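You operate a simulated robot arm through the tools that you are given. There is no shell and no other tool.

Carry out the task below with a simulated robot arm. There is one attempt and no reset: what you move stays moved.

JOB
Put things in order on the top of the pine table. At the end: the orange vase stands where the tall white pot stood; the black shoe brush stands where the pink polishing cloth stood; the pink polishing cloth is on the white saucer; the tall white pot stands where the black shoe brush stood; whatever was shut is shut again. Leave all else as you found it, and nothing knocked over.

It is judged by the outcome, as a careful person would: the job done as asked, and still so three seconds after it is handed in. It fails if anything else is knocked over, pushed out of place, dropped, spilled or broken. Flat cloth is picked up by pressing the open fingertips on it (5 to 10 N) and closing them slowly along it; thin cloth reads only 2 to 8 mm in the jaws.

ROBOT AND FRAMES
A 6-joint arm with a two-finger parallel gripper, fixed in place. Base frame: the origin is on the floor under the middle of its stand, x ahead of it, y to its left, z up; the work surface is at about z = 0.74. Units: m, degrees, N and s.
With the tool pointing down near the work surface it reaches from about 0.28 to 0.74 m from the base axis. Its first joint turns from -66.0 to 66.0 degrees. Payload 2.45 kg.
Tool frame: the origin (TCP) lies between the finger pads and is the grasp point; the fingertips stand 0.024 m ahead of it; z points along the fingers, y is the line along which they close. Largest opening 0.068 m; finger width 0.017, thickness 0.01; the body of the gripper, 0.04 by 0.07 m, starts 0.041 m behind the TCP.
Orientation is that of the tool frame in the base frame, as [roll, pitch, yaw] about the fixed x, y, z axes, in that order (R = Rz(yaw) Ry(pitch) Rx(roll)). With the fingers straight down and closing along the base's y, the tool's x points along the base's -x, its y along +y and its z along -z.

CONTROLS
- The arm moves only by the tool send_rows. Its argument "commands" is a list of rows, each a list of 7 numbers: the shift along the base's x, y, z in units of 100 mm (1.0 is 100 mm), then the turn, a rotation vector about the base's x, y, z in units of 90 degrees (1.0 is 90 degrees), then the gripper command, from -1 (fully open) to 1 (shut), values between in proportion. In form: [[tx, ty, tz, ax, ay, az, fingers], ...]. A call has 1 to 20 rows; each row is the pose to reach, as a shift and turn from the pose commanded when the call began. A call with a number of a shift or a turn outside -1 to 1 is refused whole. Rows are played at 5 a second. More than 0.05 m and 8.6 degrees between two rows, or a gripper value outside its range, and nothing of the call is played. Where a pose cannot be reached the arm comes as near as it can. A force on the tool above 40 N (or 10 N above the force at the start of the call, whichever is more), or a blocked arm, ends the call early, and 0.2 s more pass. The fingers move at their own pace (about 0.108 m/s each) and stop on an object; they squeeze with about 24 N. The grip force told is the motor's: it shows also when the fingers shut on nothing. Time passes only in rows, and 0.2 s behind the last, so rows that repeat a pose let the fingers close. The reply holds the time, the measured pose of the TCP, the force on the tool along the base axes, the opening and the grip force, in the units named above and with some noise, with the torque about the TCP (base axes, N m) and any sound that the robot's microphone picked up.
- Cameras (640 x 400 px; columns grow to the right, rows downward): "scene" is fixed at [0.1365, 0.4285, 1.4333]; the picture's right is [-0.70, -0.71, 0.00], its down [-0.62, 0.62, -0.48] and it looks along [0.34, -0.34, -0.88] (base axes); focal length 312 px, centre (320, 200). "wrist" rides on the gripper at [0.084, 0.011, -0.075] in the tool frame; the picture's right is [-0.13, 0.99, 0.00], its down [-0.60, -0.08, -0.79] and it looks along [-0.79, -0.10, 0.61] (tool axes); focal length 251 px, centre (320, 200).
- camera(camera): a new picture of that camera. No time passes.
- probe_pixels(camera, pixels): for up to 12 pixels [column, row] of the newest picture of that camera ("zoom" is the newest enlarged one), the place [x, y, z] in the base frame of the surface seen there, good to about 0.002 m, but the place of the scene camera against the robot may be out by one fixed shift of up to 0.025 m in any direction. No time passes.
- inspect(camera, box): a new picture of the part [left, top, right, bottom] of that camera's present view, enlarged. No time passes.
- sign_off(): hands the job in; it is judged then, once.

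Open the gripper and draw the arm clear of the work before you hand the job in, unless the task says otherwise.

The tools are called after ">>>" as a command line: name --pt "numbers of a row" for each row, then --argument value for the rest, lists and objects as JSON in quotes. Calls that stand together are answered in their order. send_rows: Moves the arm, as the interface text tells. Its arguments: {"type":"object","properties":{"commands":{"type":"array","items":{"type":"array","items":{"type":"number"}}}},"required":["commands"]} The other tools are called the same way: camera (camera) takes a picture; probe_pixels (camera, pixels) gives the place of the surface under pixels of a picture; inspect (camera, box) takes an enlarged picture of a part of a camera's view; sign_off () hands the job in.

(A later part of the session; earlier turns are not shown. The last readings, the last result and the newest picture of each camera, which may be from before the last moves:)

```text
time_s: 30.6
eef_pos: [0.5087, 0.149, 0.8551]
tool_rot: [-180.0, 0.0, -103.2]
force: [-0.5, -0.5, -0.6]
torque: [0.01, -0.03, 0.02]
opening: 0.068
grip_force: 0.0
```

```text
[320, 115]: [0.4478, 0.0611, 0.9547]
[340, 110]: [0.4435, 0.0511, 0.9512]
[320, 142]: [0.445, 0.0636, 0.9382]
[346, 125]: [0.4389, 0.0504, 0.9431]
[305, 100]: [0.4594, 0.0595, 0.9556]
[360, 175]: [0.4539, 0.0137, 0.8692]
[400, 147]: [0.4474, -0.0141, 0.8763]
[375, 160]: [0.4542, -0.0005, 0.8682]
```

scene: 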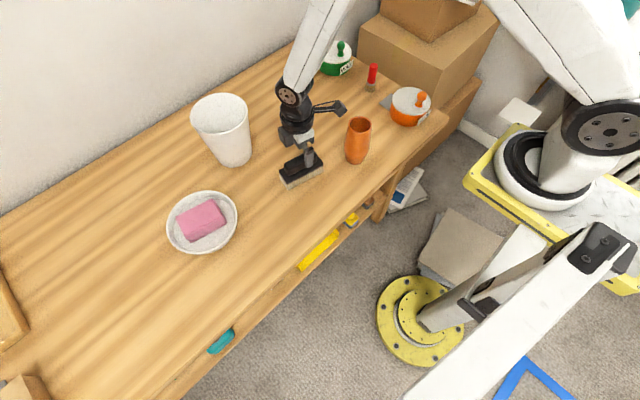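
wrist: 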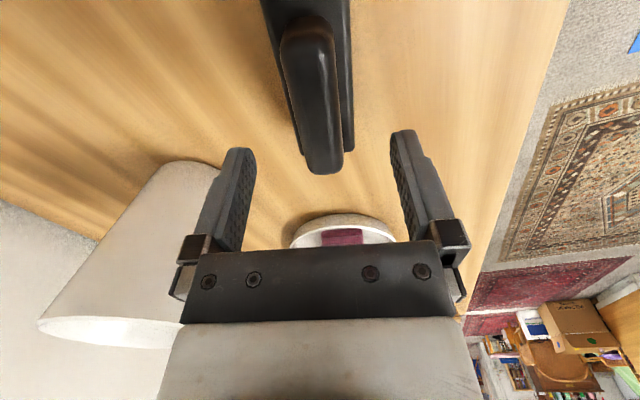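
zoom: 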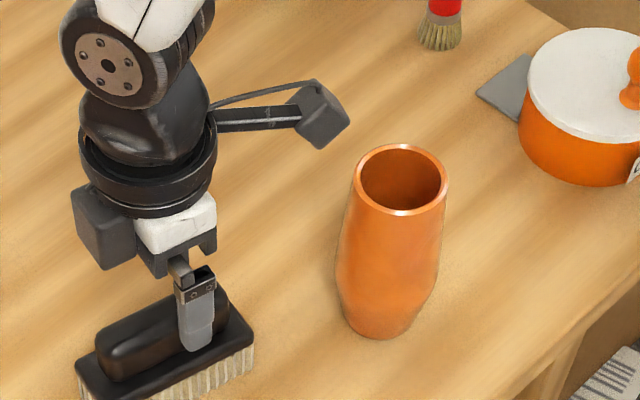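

The camera box stays more than 25 mm from the vase horizontally and also ends above its rim, so it's safe. I lower 50 mm and close on the handle.

>>> send_rows --pt "0 0.005 -0.12 0 0 0 -1" --pt "0 0.005 -0.24 0 0 0 -1" --pt "0 0.005 -0.36 0 0 0 -1" --pt "0 0.005 -0.45 0 0 0 -1" --pt "0 0.005 -0.5 0 0 0 -1" --pt "0 0.005 -0.5 0 0 0 -1"

>>> camera --camera "wrist"

>>> inspect --camera "scene" --box '[260, 90, 380, 200]'

```text
time_s: 32.0
eef_pos: [0.509, 0.1503, 0.8062]
tool_rot: [180.0, 0.0, -103.1]
force: [-0.4, 0.0, -0.6]
torque: [0.01, 0.02, -0.03]
opening: 0.0682
grip_force: 0.1
```

```text
taken
```

wrist: 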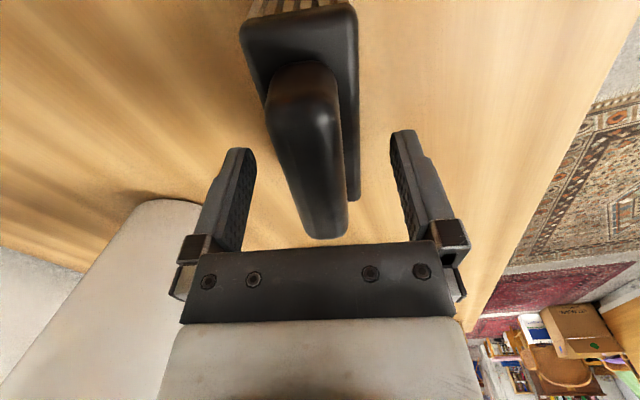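

```text
3.64 times, centred on (320, 145) of scene
```

zoom: 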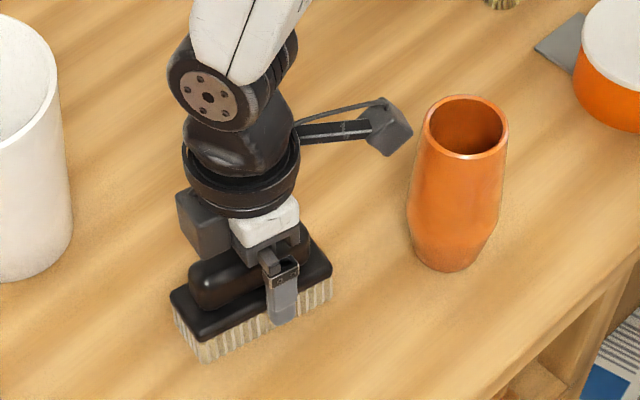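

The handle is centred. I raise 2 mm to clear the board and close.

>>> send_rows --pt "0 0 0.02 0 0 0 -1" --pt "0 0 0.02 0 0 0 -0.6" --pt "0 0 0.02 0 0 0 -0.3" --pt "0 0 0.02 0 0 0 0" --pt "0 0 0.02 0 0 0 0.4" --pt "0 0 0.02 0 0 0 1" --pt "0 0 0.02 0 0 0 1"

>>> camera --camera "wrist"

```text
time_s: 33.6
eef_pos: [0.5079, 0.1511, 0.8093]
tool_rot: [-180.0, 0.0, -103.0]
force: [-0.1, 0.8, 3.2]
torque: [0.04, -0.08, 0.01]
opening: 0.0255
grip_force: 23.7
```

```text
taken
```

wrist: 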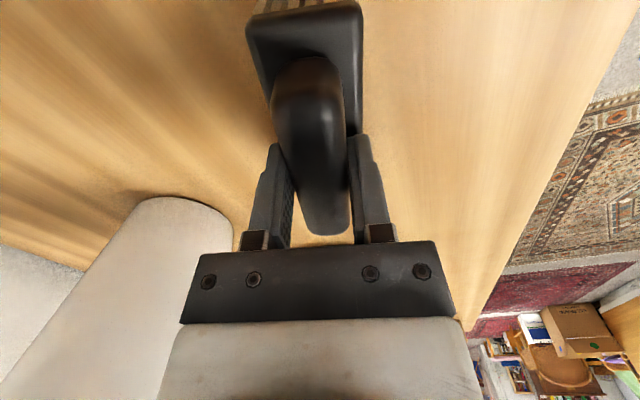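

Handle gripped at 25.5 mm. I lift 100 mm slowly and check the grip.

>>> send_rows --pt "0 0 0.05 0 0 0 1" --pt "0 0 0.12 0 0 0 1" --pt "0 0 0.25 0 0 0 1" --pt "0 0 0.4 0 0 0 1" --pt "0 0 0.6 0 0 0 1" --pt "0 0 0.8 0 0 0 1" --pt "0 0 1.0 0 0 0 1" --pt "0 0 1.0 0 0 0 1"

>>> camera --camera "wrist"

>>> camera --camera "scene"

```text
time_s: 35.4
eef_pos: [0.5082, 0.1505, 0.9088]
tool_rot: [-179.9, 0.1, -103.0]
force: [0.2, -0.3, -0.4]
torque: [-0.01, -0.01, -0.03]
opening: 0.0256
grip_force: 23.8
```

```text
taken
```

wrist: 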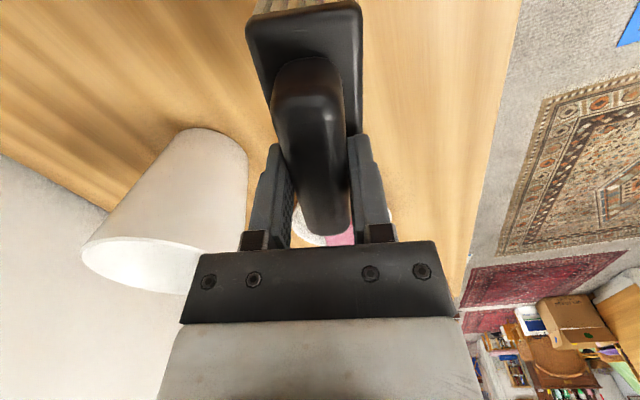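

```text
taken
```

scene: 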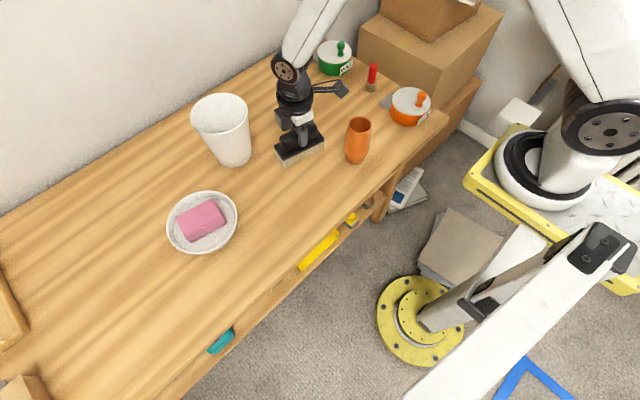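

The brush hangs level. I raise a little and carry it diagonally to where the cloth stood, (0.687, 0.050).

>>> send_rows --pt "0 0 0.2 0 0 0 1" --pt "0.1 -0.05 0.4 0 0 0 1" --pt "0.3 -0.15 0.4 0 0 0 1" --pt "0.5 -0.3 0.4 0 0 0 1" --pt "0.7 -0.4 0.4 0 0 0 1" --pt "0.9 -0.5 0.4 0 0 0 1" --pt "1.0 -0.6 0.4 0 0 0 1"

>>> send_rows --pt "0.2 -0.1 0 0 0 0 1" --pt "0.4 -0.2 0 0 0 0 1" --pt "0.6 -0.3 0 0 0 0 1" --pt "0.785 -0.405 0 0 0 0 1" --pt "0.785 -0.405 -0.2 0 0 0 1" --pt "0.785 -0.405 -0.4 0 0 0 1" --pt "0.785 -0.405 -0.6 0 0 0 1" --pt "0.785 -0.405 -0.8 0 0 0 1" --pt "0.785 -0.405 -0.8 0 0 0 1"

>>> camera --camera "wrist"

>>> camera --camera "scene"

```text
time_s: 37.0
eef_pos: [0.6085, 0.089, 0.9476]
tool_rot: [180.0, 0.0, -103.0]
force: [0.5, 0.8, -1.0]
torque: [-0.01, 0.01, 0.0]
opening: 0.0254
grip_force: 24.1
```

```text
time_s: 39.0
eef_pos: [0.687, 0.0498, 0.8679]
tool_rot: [-180.0, 0.1, -103.1]
force: [-0.5, -0.7, -0.6]
torque: [0.02, 0.04, 0.0]
opening: 0.0259
grip_force: 23.6
```

```text
taken
```

wrist: 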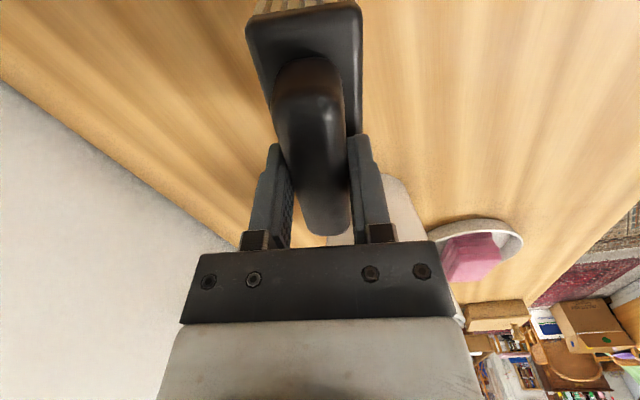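

```text
taken
```

scene: 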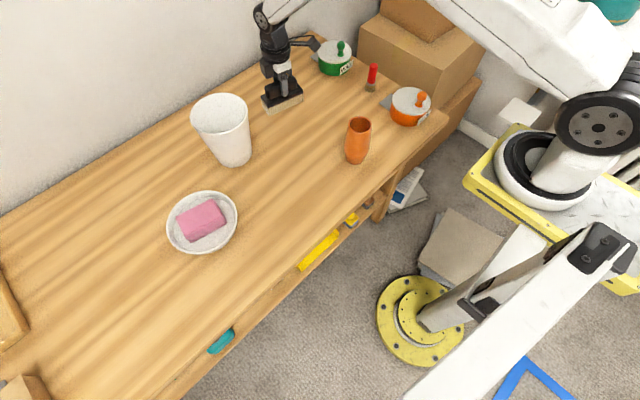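

The brush is over the cloth's old place. I lower it until contact, about TCP z 0.809.

>>> send_rows --pt "0 0 -0.15 0 0 0 1" --pt "0 0 -0.3 0 0 0 1" --pt "0 0 -0.42 0 0 0 1" --pt "0 0 -0.5 0 0 0 1" --pt "0 0 -0.54 0 0 0 1" --pt "0 0 -0.565 0 0 0 1" --pt "0 0 -0.58 0 0 0 1" --pt "0 0 -0.58 0 0 0 1"

```text
time_s: 40.8
eef_pos: [0.6866, 0.0482, 0.8111]
tool_rot: [180.0, 0.0, -103.1]
force: [-0.3, 0.0, -0.6]
torque: [-0.01, 0.01, -0.02]
opening: 0.0257
grip_force: 23.6
```

>>> send_rows --pt "0 0 -0.01 0 0 0 1" --pt "0 0 -0.02 0 0 0 1" --pt "0 0 -0.025 0 0 0 1" --pt "0 0 -0.025 0 0 0 1"

```text
time_s: 41.8
eef_pos: [0.6878, 0.0497, 0.8089]
tool_rot: [-180.0, 0.0, -103.1]
force: [0.0, 0.7, -0.2]
torque: [0.01, 0.01, 0.04]
opening: 0.0255
grip_force: 23.6
```

No contact felt yet at 0.8089; I go down in 1 mm steps.

>>> send_rows --pt "0 0 -0.01 0 0 0 1" --pt "0 0 -0.01 0 0 0 1" --pt "0 0 -0.02 0 0 0 1" --pt "0 0 -0.02 0 0 0 1"

>>> inspect --camera "scene" --box '[240, 50, 340, 130]'

```text
time_s: 42.8
eef_pos: [0.6882, 0.05, 0.8082]
tool_rot: [-179.7, 0.1, -103.1]
force: [-7.2, -0.2, 20.0]
torque: [0.03, 0.23, 0.03]
opening: 0.0256
grip_force: 23.6
```

```text
5.00 times, centred on (290, 90) of scene
```

zoom: 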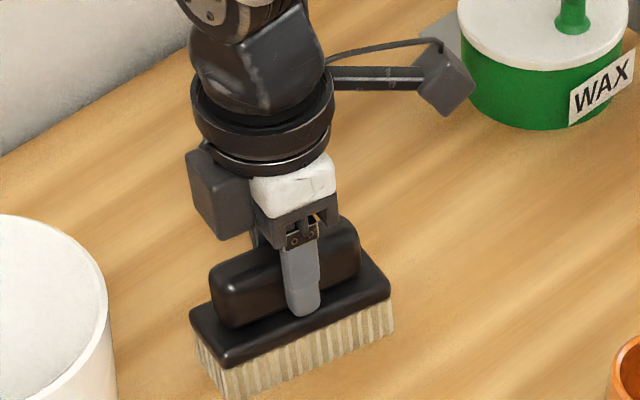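

Contact with 20 N; I back up about 1 mm to relieve it and open.

>>> send_rows --pt "0 0 0.01 0 0 0 1" --pt "0 0 0.012 0 0 0 1" --pt "0 0 0.012 0 0 0 0.5" --pt "0 0 0.012 0 0 0 0" --pt "0 0 0.012 0 0 0 -0.5" --pt "0 0 0.012 0 0 0 -1" --pt "0 0 0.012 0 0 0 -1"

>>> send_rows --pt "0 0 0.08 0 0 0 -1" --pt "0 0 0.2 0 0 0 -1" --pt "0 0 0.4 0 0 0 -1" --pt "0 0 0.6 0 0 0 -1" --pt "0 0 0.8 0 0 0 -1" --pt "0 0 1.0 0 0 0 -1"

>>> camera --camera "wrist"

>>> camera --camera "scene"

```text
time_s: 44.4
eef_pos: [0.6873, 0.05, 0.8066]
tool_rot: [179.9, 0.0, -103.0]
force: [-0.2, -0.1, 0.1]
torque: [0.0, 0.04, 0.01]
opening: 0.0681
grip_force: 0.0
```

```text
time_s: 45.8
eef_pos: [0.6866, 0.0493, 0.9076]
tool_rot: [-180.0, 0.0, -103.1]
force: [0.0, 0.3, 0.5]
torque: [-0.02, -0.03, 0.0]
opening: 0.0681
grip_force: 0.1
```

```text
taken
```

wrist: 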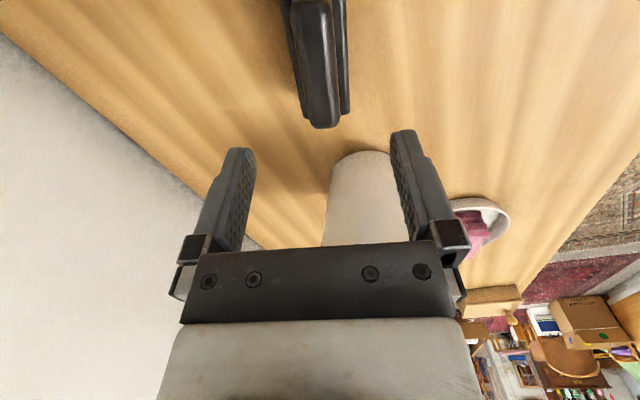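

```text
taken
```

scene: 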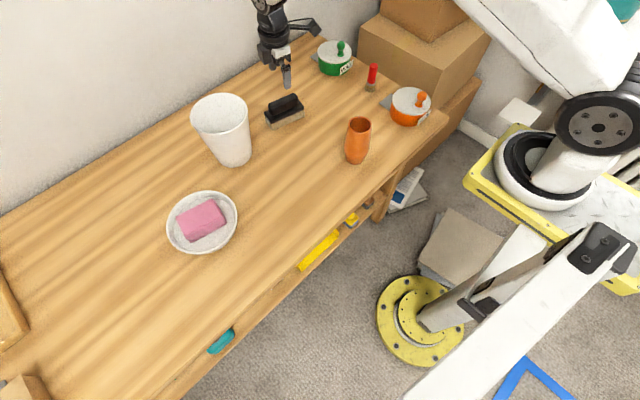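

The brush stands in the cloth's place. Now the pot: I rise, back off in x and move toward its near rim for a closer look.

>>> send_rows --pt "0 0 0.25 0 0 0 -1" --pt "-0.1 0 0.5 0 0 0 -1" --pt "-0.3 0 0.75 0 0 0 -1" --pt "-0.5 0 0.9 0 0 0 -1" --pt "-0.7 0.1 0.9 0 0 0 -1" --pt "-0.85 0.3 0.9 0 0 0 -1" --pt "-0.85 0.5 0.9 0 0 0 -1" --pt "-0.85 0.7 0.9 0 0 0 -1" --pt "-0.85 0.7 0.9 0 0 0 -1"

>>> camera --camera "wrist"

>>> camera --camera "scene"

```text
time_s: 47.8
eef_pos: [0.6019, 0.1193, 0.9976]
tool_rot: [180.0, -0.1, -103.2]
force: [0.4, 0.2, 0.6]
torque: [0.02, 0.02, 0.0]
opening: 0.0681
grip_force: 0.1
```

```text
taken
```

wrist: 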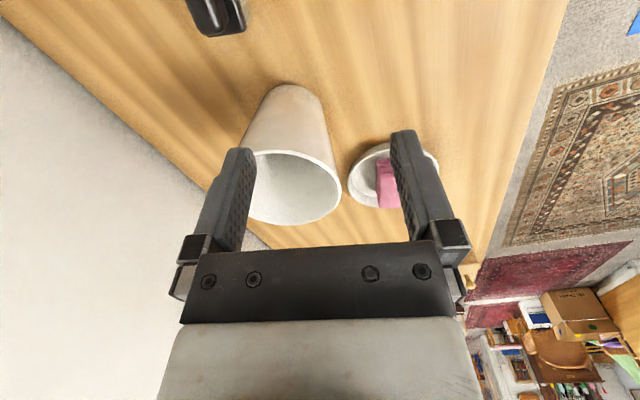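

```text
taken
```

scene: 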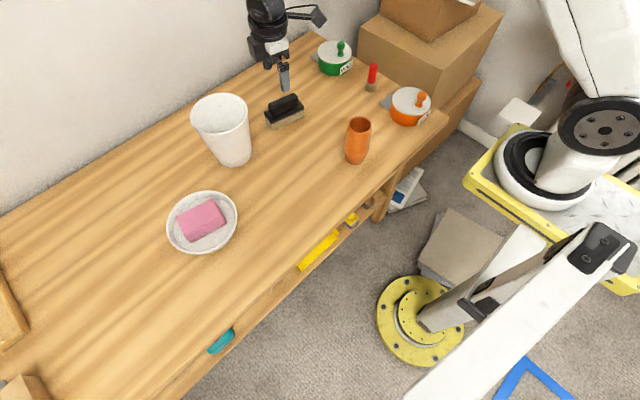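

The pot is fully visible in both pictures. I enlarge it in the scene and probe its rim and outline.

>>> inspect --camera "scene" --box '[180, 85, 270, 175]'

>>> probe_pixels --camera "wrist" --pixels '[[270, 153], [300, 151], [325, 165], [338, 185], [336, 203], [322, 216], [295, 222], [265, 217], [290, 87], [318, 100], [268, 100], [327, 140]]'

```text
4.44 times, centred on (225, 130) of scene
```

zoom: 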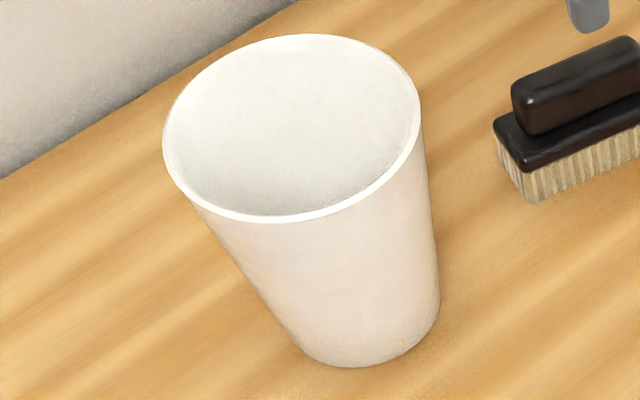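

```text
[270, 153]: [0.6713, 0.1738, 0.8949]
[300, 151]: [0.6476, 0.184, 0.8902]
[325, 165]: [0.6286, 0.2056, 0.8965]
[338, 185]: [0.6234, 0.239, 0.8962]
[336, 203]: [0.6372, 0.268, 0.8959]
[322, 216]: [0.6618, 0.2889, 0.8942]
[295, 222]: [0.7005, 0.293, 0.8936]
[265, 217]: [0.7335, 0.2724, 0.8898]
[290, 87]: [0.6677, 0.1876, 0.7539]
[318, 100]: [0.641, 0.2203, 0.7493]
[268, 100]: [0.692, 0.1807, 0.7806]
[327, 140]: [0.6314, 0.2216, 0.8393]
```

I probe the rim in the enlarged picture: outer and inner edges of the wall, and the base.

>>> probe_pixels --camera "zoom" --pixels '[[166, 150], [195, 197], [250, 219], [320, 213], [380, 180], [417, 125], [400, 75], [330, 38], [240, 50], [185, 95], [345, 365], [435, 310]]'

```text
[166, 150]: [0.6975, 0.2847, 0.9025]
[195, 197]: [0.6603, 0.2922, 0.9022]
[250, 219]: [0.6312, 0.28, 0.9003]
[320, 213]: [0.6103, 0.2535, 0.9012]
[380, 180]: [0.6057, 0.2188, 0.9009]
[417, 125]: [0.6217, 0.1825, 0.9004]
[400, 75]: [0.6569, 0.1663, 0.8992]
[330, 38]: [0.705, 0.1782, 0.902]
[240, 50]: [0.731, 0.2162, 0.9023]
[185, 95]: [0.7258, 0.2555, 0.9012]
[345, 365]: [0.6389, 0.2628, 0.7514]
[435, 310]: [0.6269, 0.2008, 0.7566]
```

Pot: centre ≈ (0.6865, 0.233), rim radius 0.063 at z 0.896, base radius 0.047, so the wall leans about 5.9°. I tilt the tool accordingly and go over the near rim point at about (0.629, 0.246).

>>> send_rows --pt "0.02 0.2 0 -0.003 -0.0128 0 -1" --pt "0.04 0.4 0 -0.006 -0.0256 0 -1" --pt "0.06 0.6 0 -0.009 -0.0383 0 -1" --pt "0.08 0.8 0 -0.012 -0.0511 0 -1" --pt "0.1 1.0 0 -0.0149 -0.0639 0 -1" --pt "0.1 1.0 0 -0.0149 -0.0639 0 -1"

>>> send_rows --pt "0.05 0.15 -0.1 0 0 0 -1" --pt "0.095 0.289 -0.2 0 0 0 -1" --pt "0.095 0.289 -0.4 0 0 0 -1" --pt "0.095 0.289 -0.5 0 0 0 -1" --pt "0.095 0.289 -0.5 0 0 0 -1"

>>> camera --camera "wrist"

>>> camera --camera "scene"

```text
time_s: 49.2
eef_pos: [0.6126, 0.2212, 0.9978]
tool_rot: [-174.1, 0.0, -103.0]
force: [0.0, -0.2, 0.5]
torque: [-0.01, 0.01, -0.01]
opening: 0.0679
grip_force: 0.1
```

```text
time_s: 50.4
eef_pos: [0.6218, 0.2494, 0.9457]
tool_rot: [-174.0, 0.1, -103.0]
force: [-0.7, 0.0, 0.2]
torque: [0.03, -0.04, -0.01]
opening: 0.0679
grip_force: 0.1
```

```text
taken
```

wrist: 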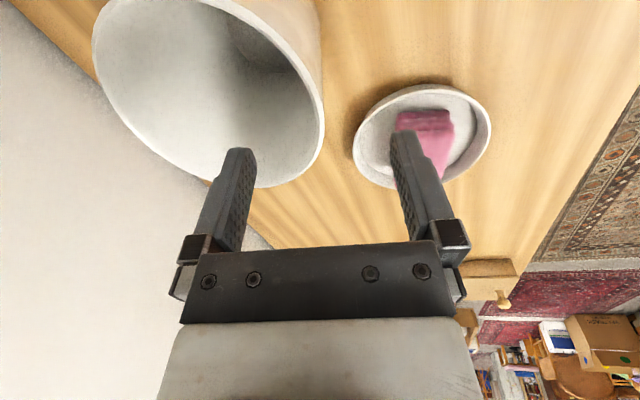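

```text
taken
```

scene: 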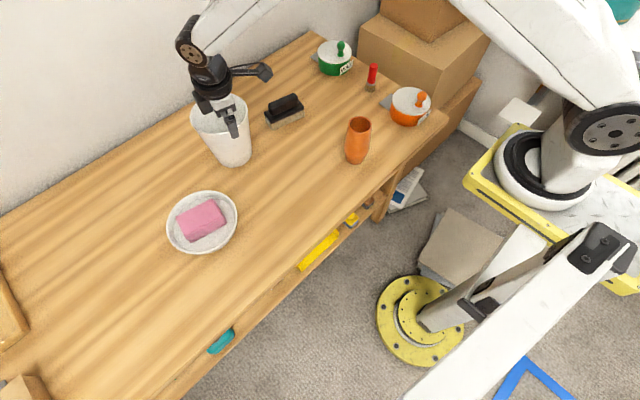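

The near rim runs at about (322,120), midway between the fingers. I probe the wall's outer and inner edge there.

>>> inspect --camera "wrist" --box '[220, 40, 420, 200]'

>>> probe_pixels --camera "wrist" --pixels '[[322, 110], [322, 130], [318, 110], [312, 150], [308, 60], [300, 166], [284, 183], [255, 30], [200, 5], [100, 20], [130, 120], [319, 90]]'

```text
2.50 times, centred on (320, 120) of wrist
```

zoom: 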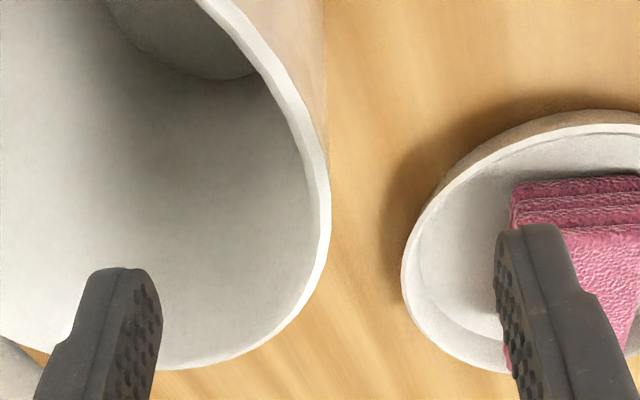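

```text
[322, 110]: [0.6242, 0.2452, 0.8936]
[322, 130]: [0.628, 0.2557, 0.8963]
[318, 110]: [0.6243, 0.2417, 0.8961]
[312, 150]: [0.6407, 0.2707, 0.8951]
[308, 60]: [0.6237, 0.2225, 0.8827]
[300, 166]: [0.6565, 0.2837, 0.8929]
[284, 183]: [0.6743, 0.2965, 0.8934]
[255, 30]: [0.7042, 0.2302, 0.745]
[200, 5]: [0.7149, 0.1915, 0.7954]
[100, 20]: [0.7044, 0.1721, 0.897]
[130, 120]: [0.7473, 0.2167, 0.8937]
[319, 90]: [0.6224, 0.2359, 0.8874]
```

The wall top at y≈0.246 is at x≈0.625, as computed, and the pot is empty inside (floor z 0.745). I go down along the tilted axis so the wall comes between the fingers.

>>> send_rows --pt "0.01 -0.003 -0.1 0 0 0 -1" --pt "0.02 -0.006 -0.2 0 0 0 -1" --pt "0.03 -0.01 -0.3 0 0 0 -1" --pt "0.04 -0.013 -0.4 0 0 0 -1" --pt "0.05 -0.016 -0.5 0 0 0 -1" --pt "0.06 -0.019 -0.6 0 0 0 -1" --pt "0.07 -0.022 -0.7 0 0 0 -1" --pt "0.078 -0.025 -0.78 0 0 0 -1" --pt "0.078 -0.025 -0.78 0 0 0 -1"

>>> camera --camera "wrist"

>>> inspect --camera "scene" --box '[170, 40, 300, 180]'

```text
time_s: 52.4
eef_pos: [0.6298, 0.2465, 0.8677]
tool_rot: [-174.2, -0.1, -103.0]
force: [0.4, 0.6, 0.1]
torque: [-0.01, -0.01, 0.01]
opening: 0.0682
grip_force: 0.0
```

```text
taken
```

wrist: 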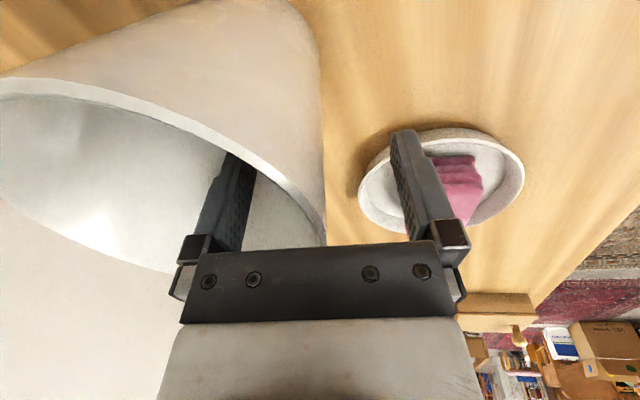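

```text
2.86 times, centred on (235, 110) of scene
```

zoom: 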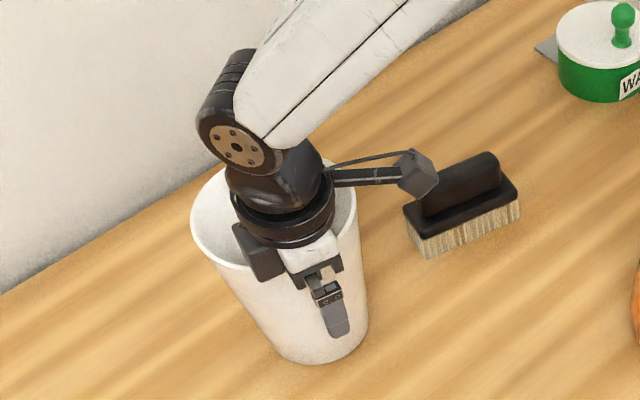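

One finger is inside, the other outside the wall, no force. I close slowly onto the wall.

>>> send_rows --pt "0 0 0 0 0 0 -0.6" --pt "0 0 0 0 0 0 -0.2" --pt "0 0 0 0 0 0 0.2" --pt "0 0 0 0 0 0 0.5" --pt "0 0 0 0 0 0 0.6" --pt "0 0 0 0 0 0 0.7" --pt "0 0 0 0 0 0 0.8" --pt "0 0 0 0 0 0 0.8"

>>> camera --camera "wrist"

```text
time_s: 54.2
eef_pos: [0.6288, 0.247, 0.8699]
tool_rot: [-174.1, 0.0, -103.1]
force: [2.3, -0.1, 0.9]
torque: [-0.02, -0.06, -0.02]
opening: 0.0083
grip_force: 1.2
```

```text
taken
```

wrist: 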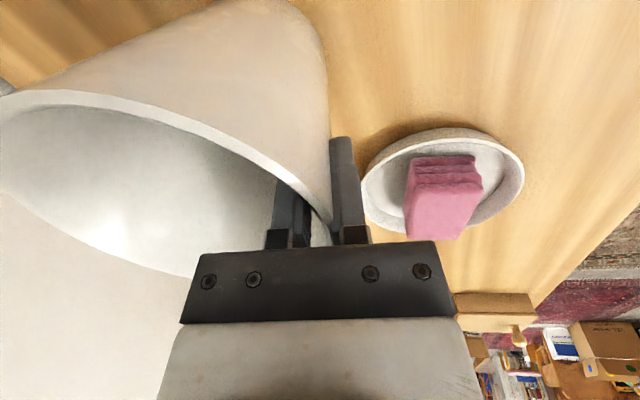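

The fingers have met the wall (opening 8.3 mm). I close fully.

>>> send_rows --pt "0 0 0 0 0 0 0.9" --pt "0 0 0 0 0 0 1" --pt "0 0 0 0 0 0 1" --pt "0 0 0 0 0 0 1"

>>> camera --camera "wrist"

>>> camera --camera "scene"

```text
time_s: 55.2
eef_pos: [0.6299, 0.247, 0.8703]
tool_rot: [-174.0, 0.2, -103.1]
force: [1.7, 0.5, 7.8]
torque: [0.59, -0.8, -0.07]
opening: 0.0047
grip_force: 23.4
```

```text
taken
```

wrist: 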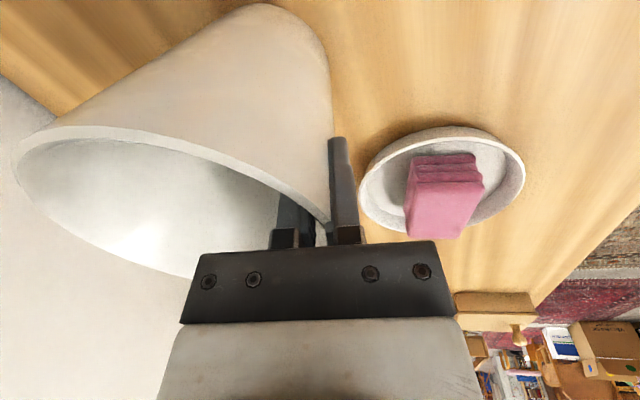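

```text
taken
```

scene: 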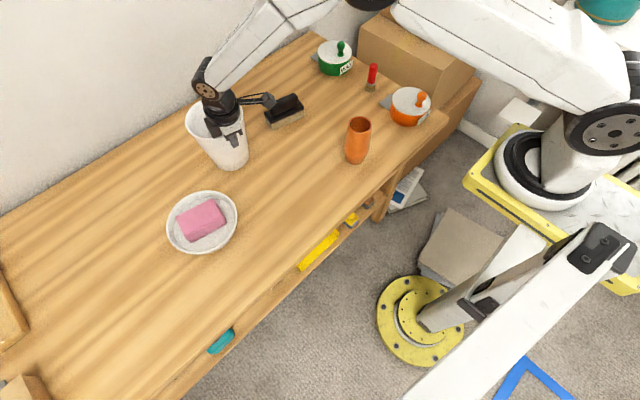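

The torque rose and the pot looks slightly turned or tilted in the grip. I take an enlarged look.

>>> inspect --camera "scene" --box '[170, 70, 290, 190]'

>>> probe_pixels --camera "wrist" --pixels '[[20, 150], [60, 130], [120, 130], [200, 150], [260, 175], [305, 205], [150, 265], [80, 235], [300, 20], [325, 60], [250, 5], [330, 120]]'

```text
3.33 times, centred on (230, 130) of scene
```

zoom: 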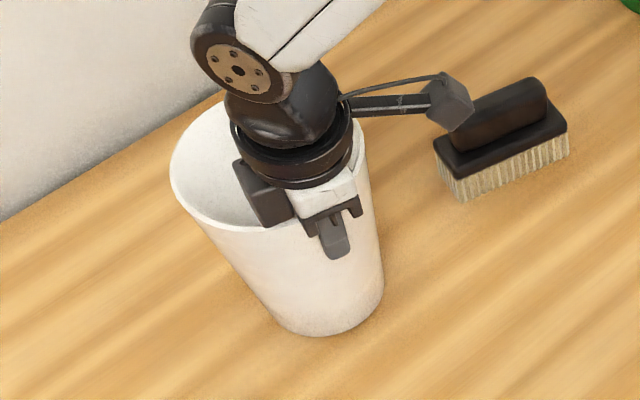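

```text
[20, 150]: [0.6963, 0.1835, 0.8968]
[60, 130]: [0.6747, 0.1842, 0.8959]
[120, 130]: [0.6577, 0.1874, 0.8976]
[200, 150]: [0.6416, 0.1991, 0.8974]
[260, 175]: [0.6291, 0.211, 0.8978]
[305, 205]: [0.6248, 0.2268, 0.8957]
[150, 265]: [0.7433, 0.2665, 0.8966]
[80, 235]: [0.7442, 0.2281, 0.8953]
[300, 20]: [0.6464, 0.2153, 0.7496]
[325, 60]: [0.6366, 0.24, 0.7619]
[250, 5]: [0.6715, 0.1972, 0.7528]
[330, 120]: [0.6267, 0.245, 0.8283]
```

The rim is still level (z 0.896–0.898 all round); the pot only turned about the grip, its centre is now about (0.685, 0.245). I lift a little to see whether it hangs level.

>>> send_rows --pt "0 0 0.03 0 0 0 1" --pt "0 0 0.06 0 0 0 1" --pt "0 0 0.1 0 0 0 1" --pt "0 0 0.15 0 0 0 1" --pt "0 0 0.2 0 0 0 1" --pt "0 0 0.2 0 0 0 1"

>>> camera --camera "wrist"

>>> camera --camera "scene"

```text
time_s: 56.6
eef_pos: [0.6282, 0.2459, 0.8893]
tool_rot: [-174.2, 0.0, -103.2]
force: [0.1, 0.5, -5.0]
torque: [0.04, 0.33, 0.0]
opening: 0.0042
grip_force: 23.8
```

```text
taken
```

wrist: 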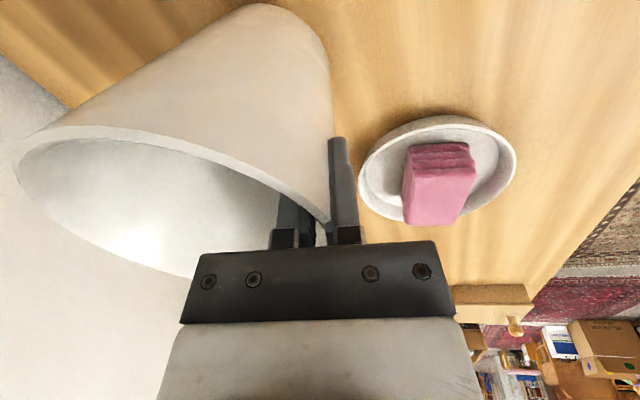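

```text
taken
```

scene: 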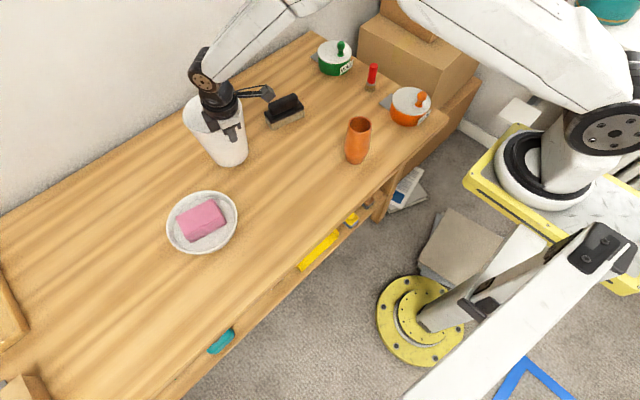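

The pot is lifted (about 5 N). I check its tilt by probing the rim.

>>> probe_pixels --camera "wrist" --pixels '[[20, 150], [60, 130], [120, 130], [200, 150], [260, 175], [305, 205], [150, 265], [80, 235], [300, 20], [325, 60], [250, 5], [110, 255]]'

```text
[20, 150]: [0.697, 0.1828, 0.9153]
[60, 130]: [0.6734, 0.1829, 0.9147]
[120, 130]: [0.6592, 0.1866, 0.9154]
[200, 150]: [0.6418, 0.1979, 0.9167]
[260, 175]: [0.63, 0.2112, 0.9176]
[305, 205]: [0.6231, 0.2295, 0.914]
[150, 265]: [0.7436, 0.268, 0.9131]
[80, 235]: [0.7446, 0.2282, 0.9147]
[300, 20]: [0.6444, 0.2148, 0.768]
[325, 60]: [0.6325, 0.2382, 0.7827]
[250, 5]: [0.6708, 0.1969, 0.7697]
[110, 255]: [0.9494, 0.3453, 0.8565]
```

Level within about 1°. The pot centre is offset (0.056, -0.002) from the TCP, so the TCP target is (0.452, 0.152). I raise a bit more and carry it slowly.

>>> send_rows --pt "0 0 0.1 0 0 0 1" --pt "-0.05 -0.02 0.2 0 0 0 1" --pt "-0.15 -0.07 0.3 0 0 0 1" --pt "-0.3 -0.15 0.3 0 0 0 1" --pt "-0.45 -0.23 0.3 0 0 0 1" --pt "-0.6 -0.31 0.3 0 0 0 1" --pt "-0.75 -0.39 0.3 0 0 0 1" --pt "-0.9 -0.47 0.3 0 0 0 1" --pt "-0.97 -0.52 0.3 0 0 0 1" --pt "-1.0 -0.54 0.3 0 0 0 1"

>>> camera --camera "scene"

```text
time_s: 58.8
eef_pos: [0.5283, 0.192, 0.9195]
tool_rot: [-174.1, -0.1, -103.1]
force: [0.5, 0.5, -5.7]
torque: [0.02, 0.29, -0.02]
opening: 0.0043
grip_force: 23.9
```

```text
taken
```

scene: 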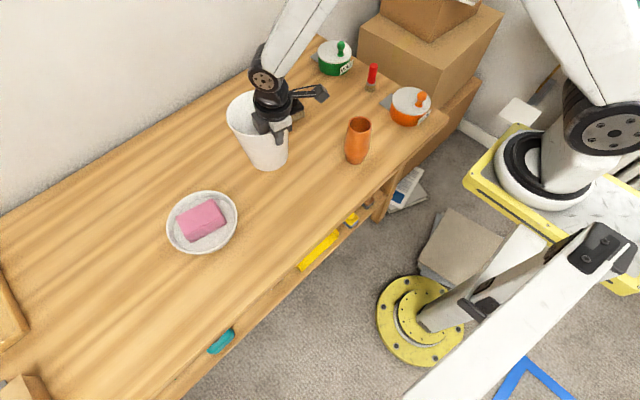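

The pot hangs well. I carry on to the TCP target (0.452, 0.152) at the same height.

>>> send_rows --pt "-0.05 -0.03 0 0 0 0 1" --pt "-0.2 -0.1 0 0 0 0 1" --pt "-0.35 -0.18 0 0 0 0 1" --pt "-0.5 -0.26 0 0 0 0 1" --pt "-0.65 -0.34 0 0 0 0 1" --pt "-0.74 -0.39 0 0 0 0 1" --pt "-0.77 -0.405 0 0 0 0 1" --pt "-0.77 -0.405 -0.1 0 0 0 1" --pt "-0.77 -0.405 -0.2 0 0 0 1" --pt "-0.77 -0.405 -0.2 0 0 0 1"

>>> camera --camera "scene"

>>> camera --camera "wrist"

```text
time_s: 61.0
eef_pos: [0.452, 0.1514, 0.8999]
tool_rot: [-174.1, 0.0, -103.1]
force: [0.7, -0.1, -5.9]
torque: [0.04, 0.29, -0.01]
opening: 0.0044
grip_force: 23.9
```

```text
taken
```

scene: 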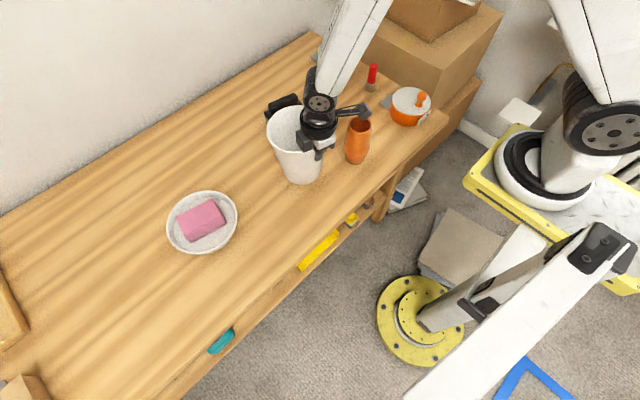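

```text
taken
```

wrist: 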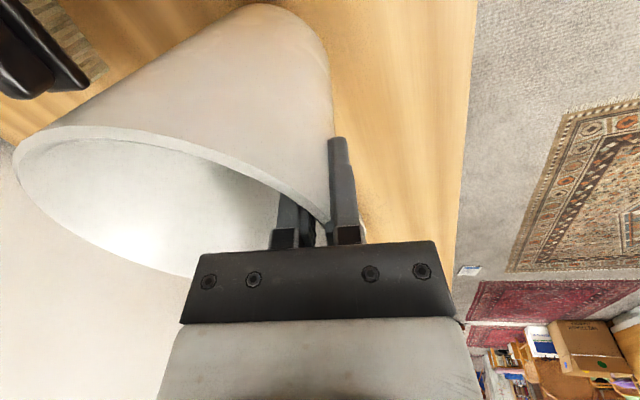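

I verify the held pot's centre by probing its rim, and the wrist camera box above the vase in an enlarged view.

>>> probe_pixels --camera "wrist" --pixels '[[20, 150], [60, 130], [120, 130], [200, 150], [260, 175], [305, 205], [150, 265], [80, 235], [300, 20], [325, 60], [250, 5], [170, 270]]'

>>> inspect --camera "scene" --box '[255, 60, 395, 200]'

```text
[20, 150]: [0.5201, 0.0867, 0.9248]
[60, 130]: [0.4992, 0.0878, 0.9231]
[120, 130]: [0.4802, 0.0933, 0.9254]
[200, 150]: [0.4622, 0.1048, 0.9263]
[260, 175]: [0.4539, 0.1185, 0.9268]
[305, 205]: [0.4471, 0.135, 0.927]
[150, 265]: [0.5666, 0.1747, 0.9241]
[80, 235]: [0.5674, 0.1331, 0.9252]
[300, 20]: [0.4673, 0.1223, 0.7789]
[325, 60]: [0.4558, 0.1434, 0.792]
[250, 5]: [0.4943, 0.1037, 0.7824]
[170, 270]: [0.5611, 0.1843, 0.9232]
```

```text
2.86 times, centred on (325, 130) of scene
```

zoom: 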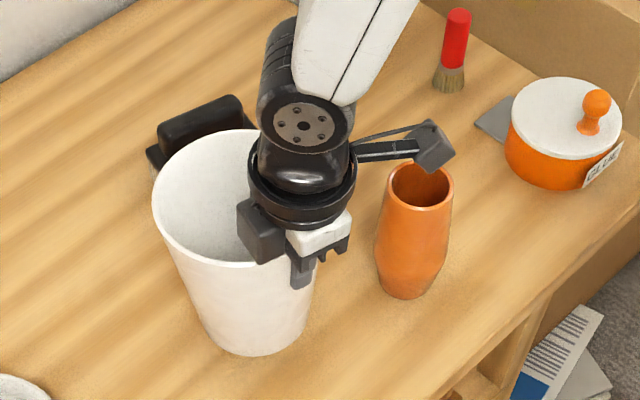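

The pot's centre is at (0.508, 0.150) as wanted, and the wrist camera is well above the vase. I lower slowly until it touches.

>>> send_rows --pt "0 0 -0.08 0 0 0 1" --pt "0 0 -0.16 0 0 0 1" --pt "0 0 -0.22 0 0 0 1" --pt "0 0 -0.26 0 0 0 1" --pt "0 0 -0.28 0 0 0 1" --pt "0 0 -0.28 0 0 0 1"

```text
time_s: 62.4
eef_pos: [0.4519, 0.1514, 0.8706]
tool_rot: [-174.1, 0.0, -103.1]
force: [-0.6, 0.0, -5.8]
torque: [0.06, 0.29, 0.01]
opening: 0.0043
grip_force: 24.1
```

Still hanging (−5.8 N). I go down in 1 mm steps.

>>> send_rows --pt "0 0 -0.01 0 0 0 1" --pt "0 0 -0.02 0 0 0 1" --pt "0 0 -0.02 0 0 0 1"

```text
time_s: 63.2
eef_pos: [0.4517, 0.1509, 0.8693]
tool_rot: [-174.1, -0.1, -103.2]
force: [-7.0, -4.7, 15.5]
torque: [0.16, -0.4, -0.12]
opening: 0.0044
grip_force: 23.9
```

It's on the table with 15 N; I relieve by 1 mm and open slowly.

>>> send_rows --pt "0 0 0.008 0 0 0 1" --pt "0 0 0.01 0 0 0 1" --pt "0 0 0.01 0 0 0 0.85" --pt "0 0 0.01 0 0 0 0.75" --pt "0 0 0.01 0 0 0 0.6" --pt "0 0 0.01 0 0 0 0.3" --pt "0 0 0.01 0 0 0 0.1" --pt "0 0 0.01 0 0 0 -0.2" --pt "0 0 0.01 0 0 0 -0.2"

>>> camera --camera "wrist"

>>> camera --camera "scene"

```text
time_s: 65.2
eef_pos: [0.4518, 0.1506, 0.8709]
tool_rot: [-174.1, 0.0, -103.1]
force: [-0.8, 0.6, 0.3]
torque: [0.0, 0.02, -0.01]
opening: 0.0406
grip_force: 0.1
```

```text
taken
```

wrist: 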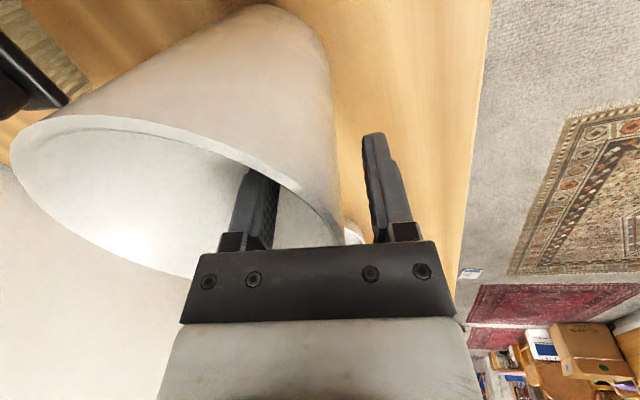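

```text
taken
```

scene: 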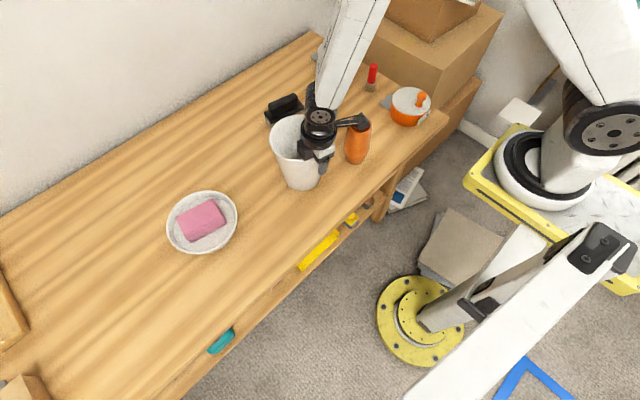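

The pot stands free. I withdraw upward along the tilted axis.

>>> send_rows --pt "-0.01 0.002 0.1 0 0 0 -0.2" --pt "-0.02 0.005 0.2 0 0 0 -0.2" --pt "-0.04 0.01 0.4 0 0 0 -0.2" --pt "-0.06 0.015 0.6 0 0 0 -0.2" --pt "-0.08 0.02 0.8 0 0 0 -0.2" --pt "-0.1 0.025 1.0 0 0 0 -0.5"

>>> camera --camera "wrist"

>>> inspect --camera "scene" --box '[230, 60, 430, 200]'

```text
time_s: 66.6
eef_pos: [0.4423, 0.1535, 0.9711]
tool_rot: [-174.1, 0.0, -103.1]
force: [0.1, -1.0, 0.0]
torque: [-0.01, -0.01, 0.03]
opening: 0.0509
grip_force: 0.0
```

```text
taken
```

wrist: 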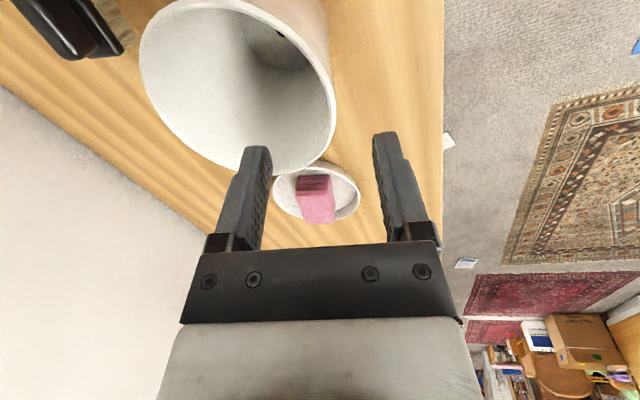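

```text
2.86 times, centred on (330, 130) of scene
```

zoom: 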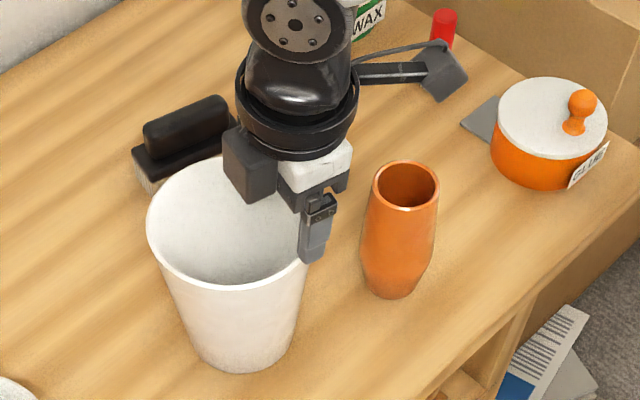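

The pot stands upright in the brush's place. Before taking the vase I test with the empty hand, untilted, that the place at (0.6865, 0.233) can be reached at the height needed (r = 0.725 m).

>>> send_rows --pt "0 0 0.15 0.003 0.0128 0 -1" --pt "0.05 0.01 0.3 0.006 0.0256 0 -1" --pt "0.2 0.05 0.4 0.009 0.0383 0 -1" --pt "0.4 0.12 0.4 0.012 0.0511 0 -1" --pt "0.6 0.2 0.4 0.0149 0.0639 0 -1" --pt "0.8 0.26 0.4 0.0149 0.0639 0 -1" --pt "1.0 0.32 0.4 0.0149 0.0639 0 -1"

>>> send_rows --pt "0.2 0.07 0 0 0 0 -1" --pt "0.4 0.14 0 0 0 0 -1" --pt "0.6 0.21 0 0 0 0 -1" --pt "0.8 0.28 0 0 0 0 -1" --pt "1.0 0.35 0 0 0 0 -1"

>>> send_rows --pt "0.2 0.06 0 0 0 0 -1" --pt "0.44 0.12 0 0 0 0 -1" --pt "0.44 0.12 -0.2 0 0 0 -1" --pt "0.44 0.12 -0.4 0 0 0 -1" --pt "0.44 0.12 -0.6 0 0 0 -1" --pt "0.44 0.12 -0.8 0 0 0 -1" --pt "0.44 0.12 -1.0 0 0 0 -1" --pt "0.44 0.12 -1.0 0 0 0 -1"

>>> camera --camera "scene"

```text
time_s: 68.2
eef_pos: [0.5415, 0.1874, 1.0117]
tool_rot: [-180.0, 0.0, -103.2]
force: [0.4, 0.5, -1.3]
torque: [-0.01, 0.0, 0.02]
opening: 0.0679
grip_force: 0.0
```

```text
time_s: 69.4
eef_pos: [0.6419, 0.2195, 1.0108]
tool_rot: [-179.9, 0.0, -103.2]
force: [-0.3, 0.0, 0.4]
torque: [0.04, -0.02, -0.05]
opening: 0.0679
grip_force: 0.0
```

```text
time_s: 71.2
eef_pos: [0.687, 0.233, 0.9113]
tool_rot: [179.9, 0.0, -103.0]
force: [-0.5, 0.1, -0.2]
torque: [0.02, -0.02, -0.04]
opening: 0.0682
grip_force: 0.0
```

```text
taken
```

scene: 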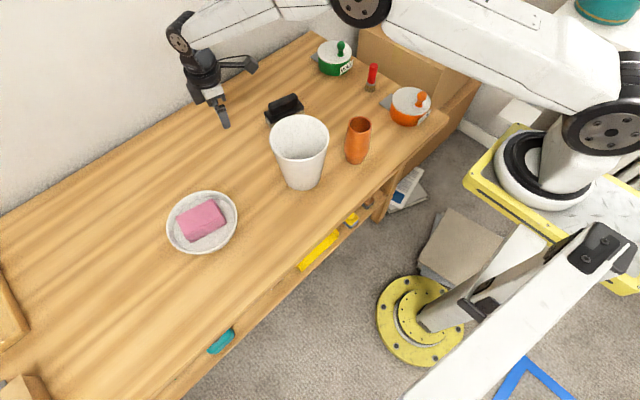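

Reachable. Now I go back high over to the vase at (0.450, 0.009).

>>> send_rows --pt "0 0 0.25 0 0 0 -1" --pt "0 0 0.5 0 0 0 -1" --pt "-0.1 -0.1 0.75 0 0 0 -1" --pt "-0.25 -0.25 0.95 0 0 0 -1" --pt "-0.45 -0.45 0.95 0 0 0 -1" --pt "-0.65 -0.65 0.95 0 0 0 -1" --pt "-0.85 -0.85 0.95 0 0 0 -1" --pt "-1.0 -1.0 0.95 0 0 0 -1"

>>> send_rows --pt "-0.2 -0.2 0 0 0 0 -1" --pt "-0.4 -0.4 0 0 0 0 -1" --pt "-0.6 -0.6 0 0 0 0 -1" --pt "-0.8 -0.8 0 0 0 0 -1" --pt "-1.0 -1.0 0 0 0 0 -1"

>>> send_rows --pt "-0.2 -0.12 0 0 0 0 -1" --pt "-0.37 -0.24 -0.1 0 0 0 -1" --pt "-0.37 -0.24 -0.3 0 0 0 -1" --pt "-0.37 -0.24 -0.5 0 0 0 -1" --pt "-0.37 -0.24 -0.5 0 0 0 -1"

>>> camera --camera "wrist"

>>> camera --camera "scene"

```text
time_s: 73.0
eef_pos: [0.5862, 0.1327, 1.0051]
tool_rot: [-180.0, 0.0, -103.1]
force: [0.4, 0.1, -0.5]
torque: [0.0, 0.03, -0.01]
opening: 0.0679
grip_force: 0.0
```

```text
time_s: 74.2
eef_pos: [0.4856, 0.0335, 1.0052]
tool_rot: [-179.9, 0.0, -103.2]
force: [0.4, 0.2, 0.7]
torque: [0.01, 0.02, 0.03]
opening: 0.068
grip_force: 0.1
```

```text
time_s: 75.4
eef_pos: [0.4493, 0.009, 0.9566]
tool_rot: [-180.0, 0.0, -103.1]
force: [0.2, -0.9, -0.2]
torque: [0.04, -0.01, 0.02]
opening: 0.0679
grip_force: 0.1
```

```text
taken
```

wrist: 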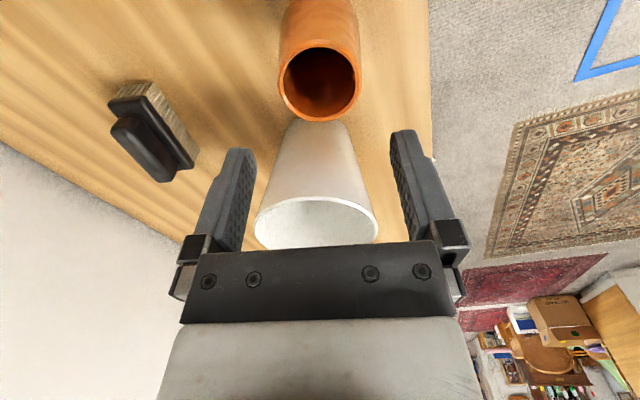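

```text
taken
```

scene: 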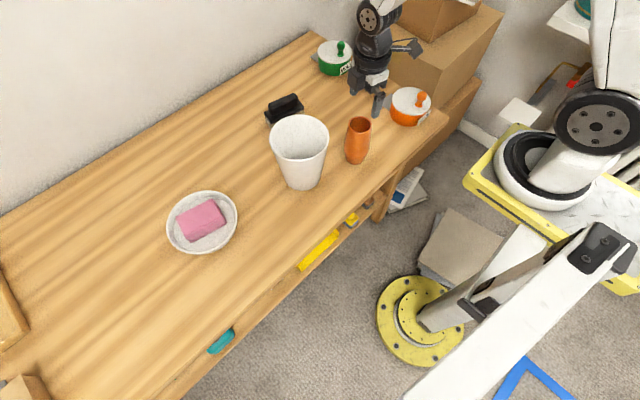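

The vase's mouth shows at (320,85) in the wrist view. I enlarge and probe its rim.

>>> inspect --camera "wrist" --box '[220, 0, 420, 125]'

>>> probe_pixels --camera "wrist" --pixels '[[281, 75], [360, 75], [321, 50], [320, 118], [290, 105], [350, 107], [295, 55], [348, 56], [281, 30], [358, 20], [320, 30], [345, 30]]'

```text
3.20 times, centred on (320, 62) of wrist
```

zoom: 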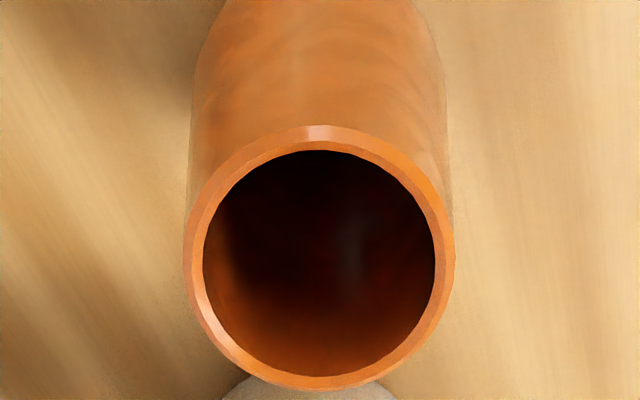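

```text
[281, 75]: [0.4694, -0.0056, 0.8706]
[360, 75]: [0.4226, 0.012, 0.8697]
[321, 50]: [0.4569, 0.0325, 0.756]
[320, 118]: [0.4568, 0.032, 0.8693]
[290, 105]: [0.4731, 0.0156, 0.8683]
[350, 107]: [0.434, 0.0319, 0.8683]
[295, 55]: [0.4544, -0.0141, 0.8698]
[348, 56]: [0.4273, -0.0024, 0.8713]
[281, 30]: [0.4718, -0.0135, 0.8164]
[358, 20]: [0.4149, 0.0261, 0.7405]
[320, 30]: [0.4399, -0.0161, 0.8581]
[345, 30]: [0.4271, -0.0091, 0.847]
```

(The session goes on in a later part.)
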